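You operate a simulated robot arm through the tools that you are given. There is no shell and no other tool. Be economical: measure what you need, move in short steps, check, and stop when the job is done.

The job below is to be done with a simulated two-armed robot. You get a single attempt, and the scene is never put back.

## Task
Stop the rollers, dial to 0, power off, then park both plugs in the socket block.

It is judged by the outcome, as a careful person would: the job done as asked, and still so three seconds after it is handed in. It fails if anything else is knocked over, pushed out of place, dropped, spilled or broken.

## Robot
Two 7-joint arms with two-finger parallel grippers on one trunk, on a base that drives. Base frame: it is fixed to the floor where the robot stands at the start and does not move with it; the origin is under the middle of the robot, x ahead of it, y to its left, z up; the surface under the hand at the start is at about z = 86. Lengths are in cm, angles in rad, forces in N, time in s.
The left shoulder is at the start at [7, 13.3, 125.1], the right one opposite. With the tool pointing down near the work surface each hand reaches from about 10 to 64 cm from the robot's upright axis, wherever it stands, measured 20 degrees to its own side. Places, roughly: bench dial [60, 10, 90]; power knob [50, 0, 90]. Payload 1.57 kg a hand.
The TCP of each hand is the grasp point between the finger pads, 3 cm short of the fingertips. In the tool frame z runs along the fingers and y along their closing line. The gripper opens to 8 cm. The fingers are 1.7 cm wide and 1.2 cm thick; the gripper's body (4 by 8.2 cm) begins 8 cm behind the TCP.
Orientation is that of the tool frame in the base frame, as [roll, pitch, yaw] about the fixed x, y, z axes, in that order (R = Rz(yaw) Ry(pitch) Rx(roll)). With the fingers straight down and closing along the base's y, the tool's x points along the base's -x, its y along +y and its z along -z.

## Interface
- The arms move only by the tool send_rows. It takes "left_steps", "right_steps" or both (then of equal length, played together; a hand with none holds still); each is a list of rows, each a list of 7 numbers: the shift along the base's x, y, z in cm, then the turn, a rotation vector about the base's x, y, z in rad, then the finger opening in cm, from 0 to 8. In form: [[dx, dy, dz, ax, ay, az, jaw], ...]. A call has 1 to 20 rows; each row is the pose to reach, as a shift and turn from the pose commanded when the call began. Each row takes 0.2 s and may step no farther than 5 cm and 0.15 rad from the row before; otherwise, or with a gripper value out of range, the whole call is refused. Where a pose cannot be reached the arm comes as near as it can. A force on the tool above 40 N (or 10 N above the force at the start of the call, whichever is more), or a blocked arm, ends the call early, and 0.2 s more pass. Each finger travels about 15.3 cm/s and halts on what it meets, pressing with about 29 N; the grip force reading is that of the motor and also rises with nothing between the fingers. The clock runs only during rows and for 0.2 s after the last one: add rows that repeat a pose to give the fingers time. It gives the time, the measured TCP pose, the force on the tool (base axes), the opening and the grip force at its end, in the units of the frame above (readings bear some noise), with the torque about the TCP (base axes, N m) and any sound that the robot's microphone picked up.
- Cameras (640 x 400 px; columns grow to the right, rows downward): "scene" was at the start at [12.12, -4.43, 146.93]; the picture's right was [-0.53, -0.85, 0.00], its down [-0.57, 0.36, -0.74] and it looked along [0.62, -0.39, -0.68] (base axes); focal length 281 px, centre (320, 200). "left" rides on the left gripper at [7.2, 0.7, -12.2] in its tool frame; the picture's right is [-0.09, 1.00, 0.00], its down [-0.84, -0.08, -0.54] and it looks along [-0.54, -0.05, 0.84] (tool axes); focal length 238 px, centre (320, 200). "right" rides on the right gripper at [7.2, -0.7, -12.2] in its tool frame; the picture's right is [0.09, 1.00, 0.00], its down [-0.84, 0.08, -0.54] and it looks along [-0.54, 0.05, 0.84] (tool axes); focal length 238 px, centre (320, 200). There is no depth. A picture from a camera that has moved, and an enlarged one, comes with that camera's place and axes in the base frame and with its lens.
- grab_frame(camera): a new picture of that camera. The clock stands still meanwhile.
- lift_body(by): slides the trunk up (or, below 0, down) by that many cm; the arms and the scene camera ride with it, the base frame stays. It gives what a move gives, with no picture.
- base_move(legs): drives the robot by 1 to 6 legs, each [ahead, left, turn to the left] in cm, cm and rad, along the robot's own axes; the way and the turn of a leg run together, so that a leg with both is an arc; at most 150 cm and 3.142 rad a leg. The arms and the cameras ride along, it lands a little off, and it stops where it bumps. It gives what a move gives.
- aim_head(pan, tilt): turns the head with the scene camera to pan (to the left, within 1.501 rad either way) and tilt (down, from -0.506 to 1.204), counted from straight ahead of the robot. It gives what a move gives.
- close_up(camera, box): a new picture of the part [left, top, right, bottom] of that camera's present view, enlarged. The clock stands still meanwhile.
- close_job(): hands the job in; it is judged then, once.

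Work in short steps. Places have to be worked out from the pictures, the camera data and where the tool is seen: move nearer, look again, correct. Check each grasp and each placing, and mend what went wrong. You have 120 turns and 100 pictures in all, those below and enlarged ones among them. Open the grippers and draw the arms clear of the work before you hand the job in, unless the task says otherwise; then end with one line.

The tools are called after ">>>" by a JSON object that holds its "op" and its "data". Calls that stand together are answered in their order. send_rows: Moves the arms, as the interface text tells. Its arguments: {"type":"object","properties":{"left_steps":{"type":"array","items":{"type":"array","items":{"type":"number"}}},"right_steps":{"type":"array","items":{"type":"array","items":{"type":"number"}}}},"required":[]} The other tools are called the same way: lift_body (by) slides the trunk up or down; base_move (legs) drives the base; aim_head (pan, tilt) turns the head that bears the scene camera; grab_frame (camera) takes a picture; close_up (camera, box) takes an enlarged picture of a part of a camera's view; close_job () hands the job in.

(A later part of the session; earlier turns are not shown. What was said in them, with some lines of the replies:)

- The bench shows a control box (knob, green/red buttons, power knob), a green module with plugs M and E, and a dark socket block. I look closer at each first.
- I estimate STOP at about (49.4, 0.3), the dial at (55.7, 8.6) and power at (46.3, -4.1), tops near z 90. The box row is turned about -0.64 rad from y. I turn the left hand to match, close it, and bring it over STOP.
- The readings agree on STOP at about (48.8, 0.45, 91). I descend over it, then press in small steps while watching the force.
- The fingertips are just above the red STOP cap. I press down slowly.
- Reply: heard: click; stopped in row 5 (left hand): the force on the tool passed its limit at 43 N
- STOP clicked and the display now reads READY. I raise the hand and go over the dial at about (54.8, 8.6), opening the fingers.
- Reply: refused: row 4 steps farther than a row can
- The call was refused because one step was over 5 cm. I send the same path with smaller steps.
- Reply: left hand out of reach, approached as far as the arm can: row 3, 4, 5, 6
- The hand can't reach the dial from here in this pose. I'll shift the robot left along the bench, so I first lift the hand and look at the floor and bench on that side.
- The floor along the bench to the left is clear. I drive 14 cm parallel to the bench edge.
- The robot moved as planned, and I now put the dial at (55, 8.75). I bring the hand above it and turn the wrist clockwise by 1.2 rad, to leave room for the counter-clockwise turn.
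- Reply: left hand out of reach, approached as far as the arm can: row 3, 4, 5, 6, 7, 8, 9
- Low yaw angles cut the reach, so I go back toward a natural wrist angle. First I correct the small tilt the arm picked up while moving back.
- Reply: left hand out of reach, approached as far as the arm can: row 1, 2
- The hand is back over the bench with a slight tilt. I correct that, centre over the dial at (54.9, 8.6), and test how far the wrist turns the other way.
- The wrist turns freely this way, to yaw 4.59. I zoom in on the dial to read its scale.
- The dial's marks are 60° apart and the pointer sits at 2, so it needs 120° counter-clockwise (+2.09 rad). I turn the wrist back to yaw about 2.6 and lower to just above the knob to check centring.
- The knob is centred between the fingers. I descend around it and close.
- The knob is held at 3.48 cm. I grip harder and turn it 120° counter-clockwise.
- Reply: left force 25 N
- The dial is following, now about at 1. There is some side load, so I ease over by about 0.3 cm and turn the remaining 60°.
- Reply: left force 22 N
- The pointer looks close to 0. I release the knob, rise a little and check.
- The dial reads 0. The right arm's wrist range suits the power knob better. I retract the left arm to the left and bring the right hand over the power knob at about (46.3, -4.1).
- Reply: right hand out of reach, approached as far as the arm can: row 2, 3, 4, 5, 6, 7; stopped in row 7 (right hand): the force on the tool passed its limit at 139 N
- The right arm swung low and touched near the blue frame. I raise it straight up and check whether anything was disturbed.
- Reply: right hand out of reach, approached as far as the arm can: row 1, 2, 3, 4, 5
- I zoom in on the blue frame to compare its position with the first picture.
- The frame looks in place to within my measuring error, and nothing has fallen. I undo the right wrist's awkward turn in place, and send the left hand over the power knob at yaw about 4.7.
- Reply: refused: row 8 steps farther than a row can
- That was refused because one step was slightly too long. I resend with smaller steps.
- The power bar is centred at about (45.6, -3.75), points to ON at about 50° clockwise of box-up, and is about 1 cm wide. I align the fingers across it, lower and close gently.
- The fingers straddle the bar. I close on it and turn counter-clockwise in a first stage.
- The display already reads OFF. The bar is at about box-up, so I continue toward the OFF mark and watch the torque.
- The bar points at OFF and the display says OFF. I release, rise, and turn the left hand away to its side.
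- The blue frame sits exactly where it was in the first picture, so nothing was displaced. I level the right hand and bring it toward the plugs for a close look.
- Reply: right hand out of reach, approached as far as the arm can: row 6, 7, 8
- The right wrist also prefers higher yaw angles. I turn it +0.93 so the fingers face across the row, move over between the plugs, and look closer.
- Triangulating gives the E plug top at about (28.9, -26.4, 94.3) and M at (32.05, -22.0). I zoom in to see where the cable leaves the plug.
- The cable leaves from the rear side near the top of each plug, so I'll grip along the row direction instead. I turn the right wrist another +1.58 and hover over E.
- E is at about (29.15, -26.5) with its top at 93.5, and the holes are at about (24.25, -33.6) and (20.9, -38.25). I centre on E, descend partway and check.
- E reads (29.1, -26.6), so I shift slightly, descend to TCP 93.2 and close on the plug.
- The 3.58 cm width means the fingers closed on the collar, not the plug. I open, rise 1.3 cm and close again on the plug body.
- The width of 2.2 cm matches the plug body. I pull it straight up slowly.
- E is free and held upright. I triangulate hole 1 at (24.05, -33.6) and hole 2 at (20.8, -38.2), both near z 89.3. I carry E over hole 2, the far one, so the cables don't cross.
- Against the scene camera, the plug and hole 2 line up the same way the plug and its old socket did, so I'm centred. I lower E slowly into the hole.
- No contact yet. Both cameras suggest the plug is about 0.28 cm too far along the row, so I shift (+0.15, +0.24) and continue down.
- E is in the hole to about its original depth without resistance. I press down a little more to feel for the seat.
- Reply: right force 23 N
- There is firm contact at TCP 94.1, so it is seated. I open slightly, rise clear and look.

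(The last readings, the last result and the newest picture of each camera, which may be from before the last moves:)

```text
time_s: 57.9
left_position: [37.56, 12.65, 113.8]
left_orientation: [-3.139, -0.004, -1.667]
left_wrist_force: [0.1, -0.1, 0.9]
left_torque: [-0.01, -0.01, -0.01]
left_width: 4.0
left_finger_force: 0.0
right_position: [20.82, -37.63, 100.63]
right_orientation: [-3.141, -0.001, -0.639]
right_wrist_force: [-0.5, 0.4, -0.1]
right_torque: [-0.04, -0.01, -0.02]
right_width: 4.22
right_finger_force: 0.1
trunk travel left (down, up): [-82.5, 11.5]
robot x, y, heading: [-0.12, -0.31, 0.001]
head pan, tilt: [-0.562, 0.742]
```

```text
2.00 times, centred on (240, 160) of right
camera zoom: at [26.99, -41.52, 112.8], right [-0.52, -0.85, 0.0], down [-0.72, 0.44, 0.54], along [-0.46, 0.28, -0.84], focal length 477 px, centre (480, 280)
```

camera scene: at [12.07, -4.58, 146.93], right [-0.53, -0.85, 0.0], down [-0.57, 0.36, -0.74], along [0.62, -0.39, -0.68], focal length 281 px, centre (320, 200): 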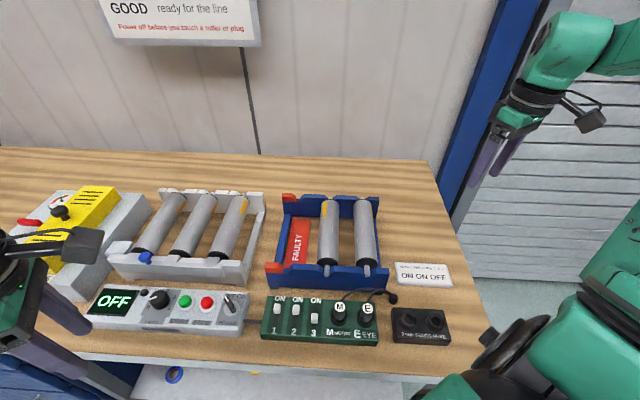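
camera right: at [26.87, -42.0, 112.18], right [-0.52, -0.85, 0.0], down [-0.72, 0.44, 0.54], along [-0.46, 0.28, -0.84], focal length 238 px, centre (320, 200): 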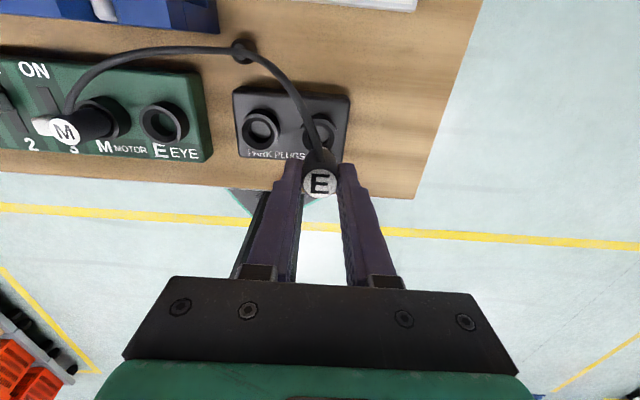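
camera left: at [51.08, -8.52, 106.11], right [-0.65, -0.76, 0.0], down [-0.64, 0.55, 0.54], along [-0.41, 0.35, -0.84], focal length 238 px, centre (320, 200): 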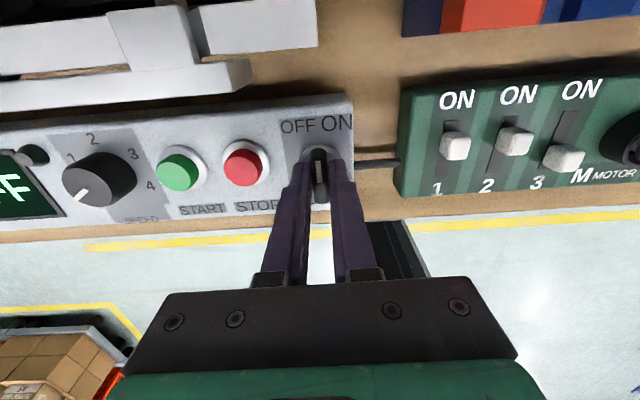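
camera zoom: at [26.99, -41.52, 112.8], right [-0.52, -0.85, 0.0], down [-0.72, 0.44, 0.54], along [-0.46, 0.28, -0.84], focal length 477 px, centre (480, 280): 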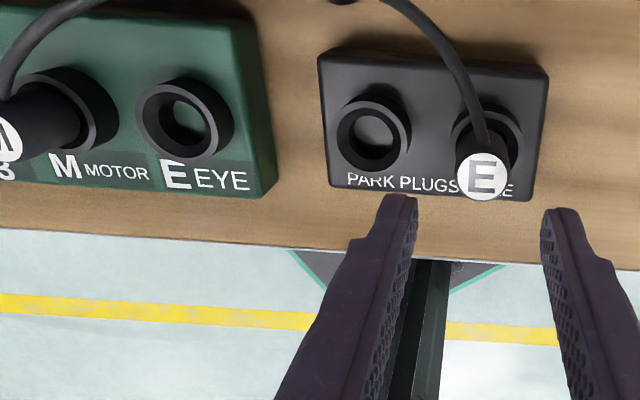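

E is seated and upright in the far hole. Now I move to hover over M at about (32.3, -22.1).

>>> {"op": "send_rows", "data": {"right_steps": [[2.3, 3.1, 0.5, 0, 0, 0, 4.2], [4.6, 6.2, 0.5, 0, 0, 0, 4.2], [6.9, 9.2, 0.5, 0, 0, 0, 4.2], [9.2, 12.2, 0.5, 0, 0, 0, 4.2], [11.5, 15.4, -1, 0, 0, 0, 4.2], [11.5, 15.4, -3, 0, 0, 0, 4.2], [11.5, 15.4, -3, 0, 0, 0, 4.2]]}}

>>> {"op": "close_up", "data": {"camera": "right", "box": [220, 80, 420, 205]}}

>>> {"op": "close_up", "data": {"camera": "scene", "box": [270, 250, 430, 350]}}

```text
time_s: 59.5
left_position: [37.64, 12.43, 113.98]
left_orientation: [3.141, -0.002, -1.664]
left_wrist_force: [-0.4, 0.0, 0.2]
left_torque: [0.01, -0.06, 0.01]
left_width: 4.02
left_finger_force: 0.0
right_position: [32.3, -22.51, 97.41]
right_orientation: [-3.14, 0.001, -0.638]
right_wrist_force: [0.2, 0.6, -0.1]
right_torque: [-0.01, 0.01, -0.02]
right_width: 4.22
right_finger_force: 0.1
trunk travel left (down, up): [-82.5, 11.5]
robot x, y, heading: [0.1, 0.15, -0.002]
head pan, tilt: [-0.562, 0.742]
```

```text
3.20 times, centred on (320, 142) of right
camera zoom: at [38.46, -26.33, 109.58], right [-0.52, -0.85, 0.0], down [-0.72, 0.44, 0.54], along [-0.46, 0.28, -0.84], focal length 763 px, centre (320, 384)
```

zoom: 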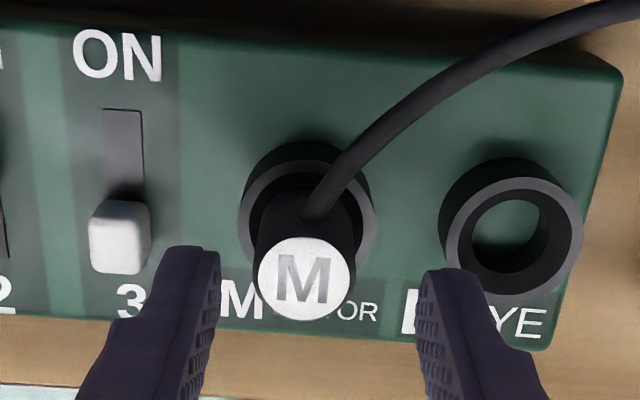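

```text
4.00 times, centred on (350, 300) of scene
camera zoom: at [12.02, -4.59, 146.94], right [-0.53, -0.85, 0.0], down [-0.57, 0.36, -0.74], along [0.62, -0.39, -0.68], focal length 1123 px, centre (200, -200)
```

zoom: 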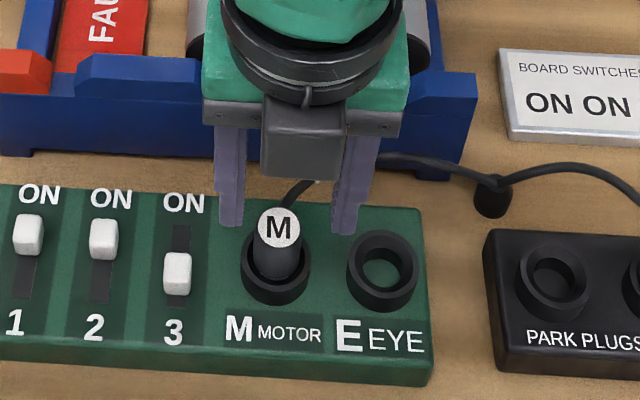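

M reads (32.3, -22.15). I shift 0.35 cm, descend to TCP 94.5 as I did for E, and close.

>>> {"op": "send_rows", "data": {"right_steps": [[0, 0.35, -0.8, 0, 0, 0, 3.9], [0, 0.35, -1.9, 0, 0, 0, 3.9], [0, 0.35, -2.9, 0, 0, 0, 3.9], [0, 0.35, -2.9, 0, 0, 0, 2.5], [0, 0.35, -2.9, 0, 0, 0, 1.2], [0, 0.35, -2.9, 0, 0, 0, 1.2]]}}

```text
time_s: 60.9
left_position: [37.72, 12.46, 113.98]
left_orientation: [-3.14, -0.002, -1.664]
left_wrist_force: [-0.2, -0.7, 0.5]
left_torque: [0.02, -0.03, 0.01]
left_width: 3.98
left_finger_force: 0.0
right_position: [32.53, -22.16, 94.55]
right_orientation: [-3.141, -0.001, -0.635]
right_wrist_force: [0.5, 0.0, -0.2]
right_torque: [-0.01, 0.0, -0.01]
right_width: 2.22
right_finger_force: 28.9
trunk travel left (down, up): [-82.5, 11.5]
robot x, y, heading: [-0.11, -0.07, -0.004]
head pan, tilt: [-0.562, 0.742]
```

M is gripped at 2.22 cm. I pull it up and carry it over the near hole, offset about (-8.05, -11.1), from E's measured transfer.

>>> {"op": "send_rows", "data": {"right_steps": [[0, 0, 0.6, 0, 0, 0, 1.2], [0, 0, 1.6, 0, 0, 0, 1.2], [0, 0, 3.5, 0, 0, 0, 1.2], [0, 0, 5.5, 0, 0, 0, 1.2], [-2, -2.8, 6, 0, 0, 0, 1.2], [-4, -5.6, 6, 0, 0, 0, 1.2], [-6, -8.4, 6, 0, 0, 0, 1.2], [-8.05, -11.1, 6, 0, 0, 0, 1.2], [-8.05, -11.1, 4, 0, 0, 0, 1.2], [-8.05, -11.1, 2.2, 0, 0, 0, 1.2], [-8.05, -11.1, 1.6, 0, 0, 0, 1.2]]}}

>>> {"op": "close_up", "data": {"camera": "right", "box": [220, 60, 420, 200]}}

>>> {"op": "close_up", "data": {"camera": "scene", "box": [330, 260, 490, 360]}}

```text
time_s: 63.3
left_position: [37.58, 12.52, 113.92]
left_orientation: [-3.141, -0.002, -1.666]
left_wrist_force: [0.3, 0.5, -0.1]
left_torque: [0.02, 0.04, -0.01]
left_width: 3.99
left_finger_force: 0.0
right_position: [24.42, -33.23, 96.15]
right_orientation: [3.14, -0.003, -0.637]
right_wrist_force: [0.8, 0.4, 0.1]
right_torque: [0.0, 0.02, -0.01]
right_width: 2.23
right_finger_force: 29.5
trunk travel left (down, up): [-82.5, 11.5]
robot x, y, heading: [-0.46, 0.0, -0.001]
head pan, tilt: [-0.562, 0.742]
```

```text
2.86 times, centred on (320, 130) of right
camera zoom: at [30.45, -37.13, 108.36], right [-0.52, -0.85, 0.0], down [-0.72, 0.44, 0.54], along [-0.46, 0.28, -0.84], focal length 681 px, centre (320, 400)
```

zoom: 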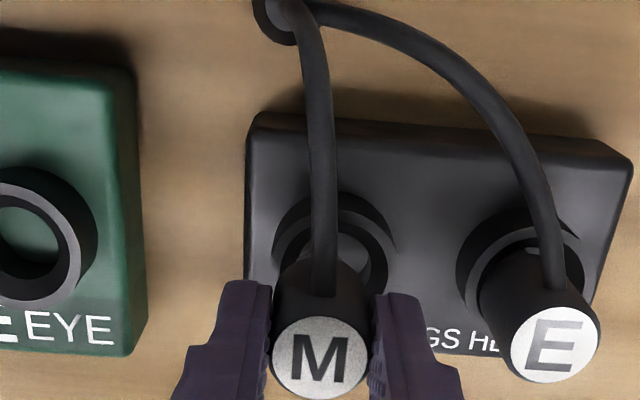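

```text
4.00 times, centred on (410, 310) of scene
camera zoom: at [12.01, -4.55, 146.94], right [-0.53, -0.85, 0.0], down [-0.57, 0.36, -0.74], along [0.62, -0.39, -0.68], focal length 1123 px, centre (-40, -240)
```

zoom: 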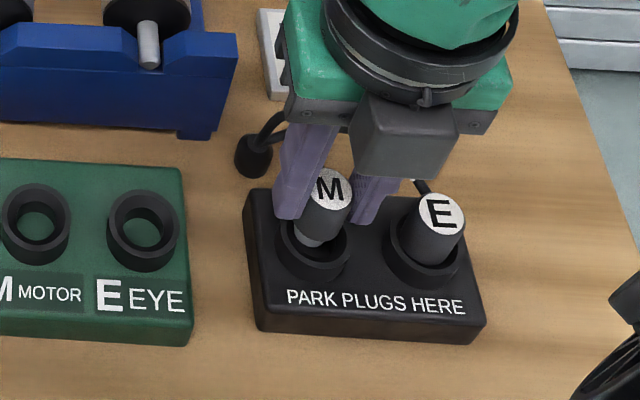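

Comparing with E's insertion, M sits about 0.26 cm too far toward the module along the row. I shift (-0.17, -0.2) and lower gently.

>>> {"op": "send_rows", "data": {"right_steps": [[-0.17, -0.2, 0, 0, 0, 0, 1.2], [-0.17, -0.2, -0.5, 0, 0, 0, 1.2], [-0.17, -0.2, -1, 0, 0, 0, 1.2], [-0.17, -0.2, -1.5, 0, 0, 0, 1.2]]}}

>>> {"op": "close_up", "data": {"camera": "right", "box": [220, 60, 420, 200]}}

```text
time_s: 64.3
left_position: [37.78, 12.45, 113.89]
left_orientation: [-3.142, -0.003, -1.665]
left_wrist_force: [0.3, -0.1, 0.5]
left_torque: [0.01, -0.03, -0.01]
left_width: 4.0
left_finger_force: 0.0
right_position: [24.31, -33.53, 94.78]
right_orientation: [-3.14, 0.0, -0.637]
right_wrist_force: [0.1, -0.4, 0.2]
right_torque: [0.02, -0.05, -0.01]
right_width: 2.2
right_finger_force: 29.0
trunk travel left (down, up): [-82.5, 11.5]
robot x, y, heading: [0.28, -0.28, 0.0]
head pan, tilt: [-0.562, 0.742]
```

```text
2.86 times, centred on (320, 130) of right
camera zoom: at [30.35, -37.34, 106.87], right [-0.52, -0.85, 0.0], down [-0.72, 0.44, 0.54], along [-0.46, 0.28, -0.84], focal length 681 px, centre (320, 400)
```

zoom: 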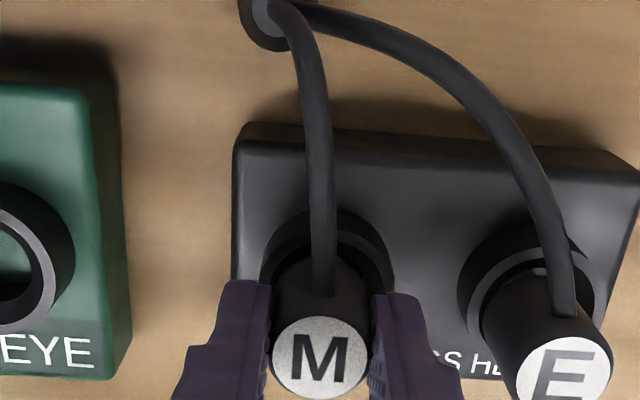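

No force so far, and M is well inside the ring. I press on down to the seat.

>>> {"op": "send_rows", "data": {"right_steps": [[0, 0, -0.2, 0, 0, 0, 1.2], [0, 0, -0.4, 0, 0, 0, 1.2], [0, 0, -0.6, 0, 0, 0, 1.2], [0, 0, -0.75, 0, 0, 0, 1.2]]}}

```text
time_s: 65.3
left_position: [37.47, 12.68, 113.98]
left_orientation: [-3.138, -0.003, -1.666]
left_wrist_force: [-0.3, 0.6, -0.3]
left_torque: [-0.02, 0.0, -0.01]
left_width: 4.0
left_finger_force: 0.0
right_position: [24.2, -33.4, 94.03]
right_orientation: [3.141, -0.002, -0.636]
right_wrist_force: [1.4, -5.5, 21.9]
right_torque: [-0.33, 0.0, 0.0]
right_width: 2.2
right_finger_force: 29.3
trunk travel left (down, up): [-82.5, 11.5]
robot x, y, heading: [-0.37, 0.26, -0.0]
head pan, tilt: [-0.562, 0.742]
```

There is contact at TCP 94.03, the same depth and force as E. I release, rise and inspect.

>>> {"op": "send_rows", "data": {"right_steps": [[0, 0, 0.3, 0, 0, 0, 2], [0, 0, 0.3, 0, 0, 0, 3.2], [0, 0, 0.3, 0, 0, 0, 3.9], [0, 0, 3, 0, 0, 0, 3.9], [0, 0, 7, 0, 0, 0, 3.9], [0, 0, 11, 0, 0, 0, 3.9]]}}

>>> {"op": "close_up", "data": {"camera": "scene", "box": [330, 260, 490, 360]}}

>>> {"op": "close_up", "data": {"camera": "right", "box": [220, 70, 460, 220]}}

```text
time_s: 66.7
left_position: [37.54, 12.64, 113.83]
left_orientation: [-3.14, -0.002, -1.665]
left_wrist_force: [0.3, 0.2, -0.1]
left_torque: [0.01, -0.04, 0.01]
left_width: 4.01
left_finger_force: 0.1
right_position: [23.99, -33.41, 105.04]
right_orientation: [3.141, -0.001, -0.637]
right_wrist_force: [-1.1, 0.7, 0.4]
right_torque: [0.02, 0.02, -0.01]
right_width: 3.92
right_finger_force: 0.1
trunk travel left (down, up): [-82.5, 11.5]
robot x, y, heading: [0.17, -0.1, -0.001]
head pan, tilt: [-0.562, 0.742]
```

```text
4.00 times, centred on (410, 310) of scene
camera zoom: at [11.96, -4.44, 146.95], right [-0.53, -0.85, 0.0], down [-0.57, 0.36, -0.74], along [0.62, -0.39, -0.67], focal length 1123 px, centre (-40, -240)
```

zoom: 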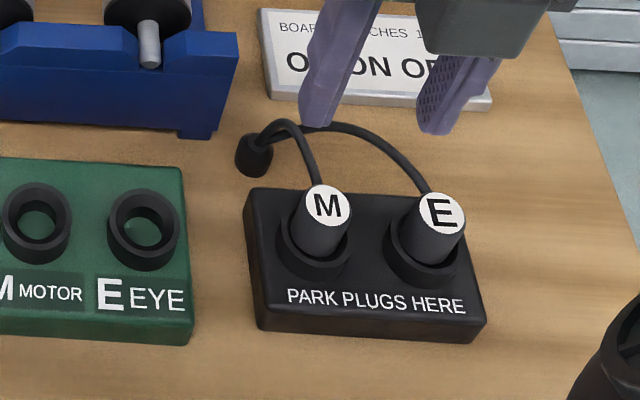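

```text
2.67 times, centred on (340, 145) of right
camera zoom: at [30.17, -37.25, 117.16], right [-0.52, -0.85, 0.0], down [-0.72, 0.44, 0.54], along [-0.46, 0.28, -0.84], focal length 636 px, centre (267, 347)
```

zoom: 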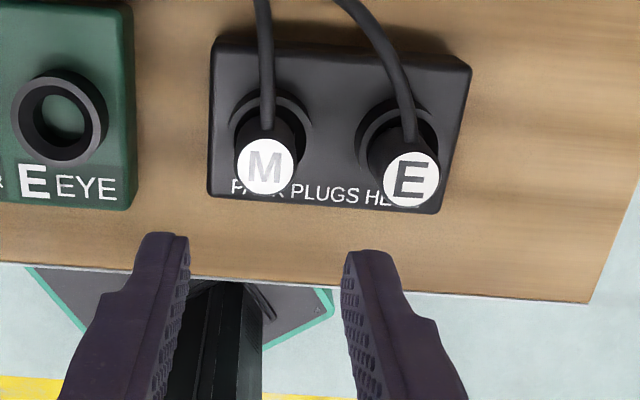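

Both plugs stand upright in the block. To be sure they are fully home, I close the fingers and press lightly on top of M.

>>> {"op": "send_rows", "data": {"right_steps": [[0, 0, -2, 0, 0, 0, 1], [0, 0, -5, 0, 0, 0, 0], [0, 0, -7.5, 0, 0, 0, 0], [0, 0, -8.2, 0, 0, 0, 0], [0, 0, -8.6, 0, 0, 0, 0], [0, 0, -9, 0, 0, 0, 0], [0, 0, -9.3, 0, 0, 0, 0]]}}

```text
time_s: 68.0
left_position: [37.51, 12.71, 114.01]
left_orientation: [-3.141, -0.004, -1.666]
left_wrist_force: [1.1, 0.3, 0.0]
left_torque: [0.02, 0.02, -0.02]
left_width: 4.01
left_finger_force: 0.0
right_position: [24.32, -33.47, 96.79]
right_orientation: [-3.141, -0.015, -0.639]
right_wrist_force: [-4.1, 0.8, 36.8]
right_torque: [0.11, 0.27, -0.03]
right_width: 0.01
right_finger_force: 21.2
trunk travel left (down, up): [-82.5, 11.5]
robot x, y, heading: [-0.35, -0.05, 0.0]
head pan, tilt: [-0.562, 0.742]
stopped in row 6 (right hand): the force on the tool passed its limit at 49 N (the readings are from after the stop); the commanded pose is now the measured one
```

The top held at 93.8 under about 40 N, so M is bottomed out at the same depth as before, and E went to the same depth. I retract both arms clear of the work.

>>> {"op": "send_rows", "data": {"right_steps": [[0, 0, 3, 0, 0, 0, 0], [0, 0, 7, 0, 0, 0, 2], [0, 0, 11, 0, 0, 0, 4], [0, -2, 15, 0, 0, 0, 6], [0, -5, 18, 0, 0, 0, 6], [0, -8, 18, 0, 0, 0, 6], [0, -11, 18, 0, 0, 0, 6]], "left_steps": [[0, 0, 2, 0, 0, 0, 5], [-1, 2, 4, 0, 0, 0, 6], [-2, 4, 6, 0, 0, 0, 6], [-3, 6, 6, 0, 0, 0, 6], [-4, 8, 6, 0, 0, 0, 6], [-5, 10, 6, 0, 0, 0, 6], [-5, 10, 6, 0, 0, 0, 6]]}}

>>> {"op": "grab_frame", "data": {"camera": "scene"}}

>>> {"op": "close_up", "data": {"camera": "scene", "box": [70, 265, 470, 365]}}

```text
time_s: 69.6
left_position: [32.61, 22.2, 119.98]
left_orientation: [3.14, 0.0, -1.665]
left_wrist_force: [-0.4, -0.2, 0.8]
left_torque: [0.0, -0.02, -0.01]
left_width: 6.01
left_finger_force: 0.2
right_position: [24.57, -44.97, 114.38]
right_orientation: [-3.139, -0.008, -0.637]
right_wrist_force: [-0.4, -0.9, -0.1]
right_torque: [0.01, 0.0, 0.0]
right_width: 6.0
right_finger_force: 0.1
trunk travel left (down, up): [-82.5, 11.5]
robot x, y, heading: [0.38, 0.16, -0.004]
head pan, tilt: [-0.562, 0.742]
```

```text
27 pictures are left
camera scene: at [12.18, -4.76, 146.92], right [-0.53, -0.85, 0.0], down [-0.57, 0.36, -0.74], along [0.62, -0.39, -0.68], focal length 281 px, centre (320, 200)
```

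scene: 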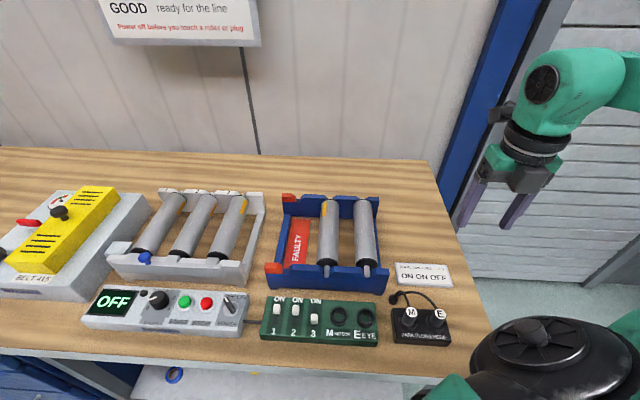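

```text
1.60 times, centred on (270, 315) of scene
camera zoom: at [12.18, -4.76, 146.92], right [-0.53, -0.85, 0.0], down [-0.57, 0.36, -0.74], along [0.62, -0.39, -0.68], focal length 449 px, centre (400, 16)
```

zoom: 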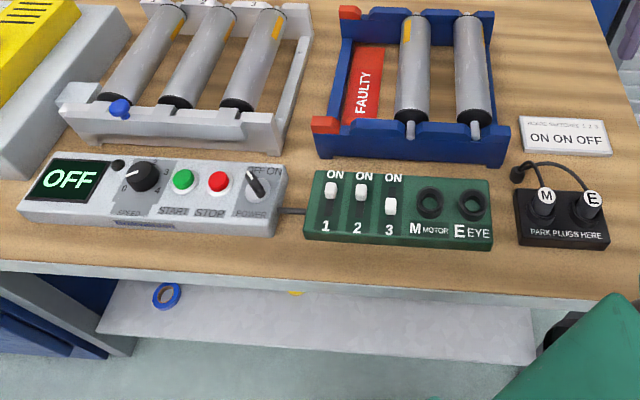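

Everything is in place and the arms are clear. I take one last zoom to confirm the dial and power knob settings.

>>> {"op": "close_up", "data": {"camera": "scene", "box": [80, 275, 250, 345]}}

```text
3.76 times, centred on (165, 310) of scene
camera zoom: at [12.18, -4.76, 146.92], right [-0.53, -0.85, 0.0], down [-0.57, 0.36, -0.74], along [0.62, -0.39, -0.68], focal length 1057 px, centre (904, -214)
```

zoom: 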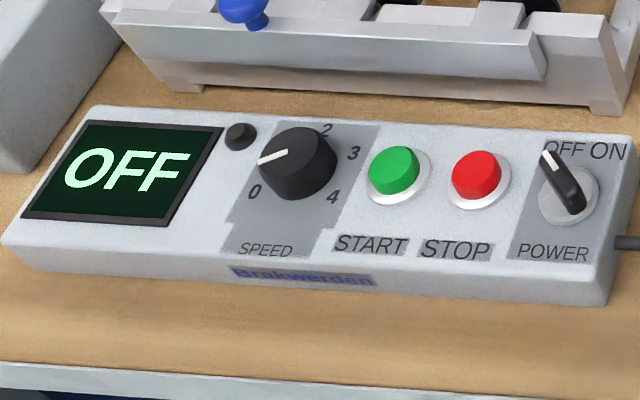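

The dial points at 0, the power bar points at OFF with the display reading OFF, and both plugs are parked. I hand the job in.

>>> {"op": "close_job", "data": {}}

```text
The job is handed in.
```

The rollers are stopped, the dial is at 0 and the power is off, with the display reading OFF. Both plugs are parked upright in the socket block. The right arm bumped hard into the area around the blue roller frame on the way, but the frame looks unmoved in the final picture.
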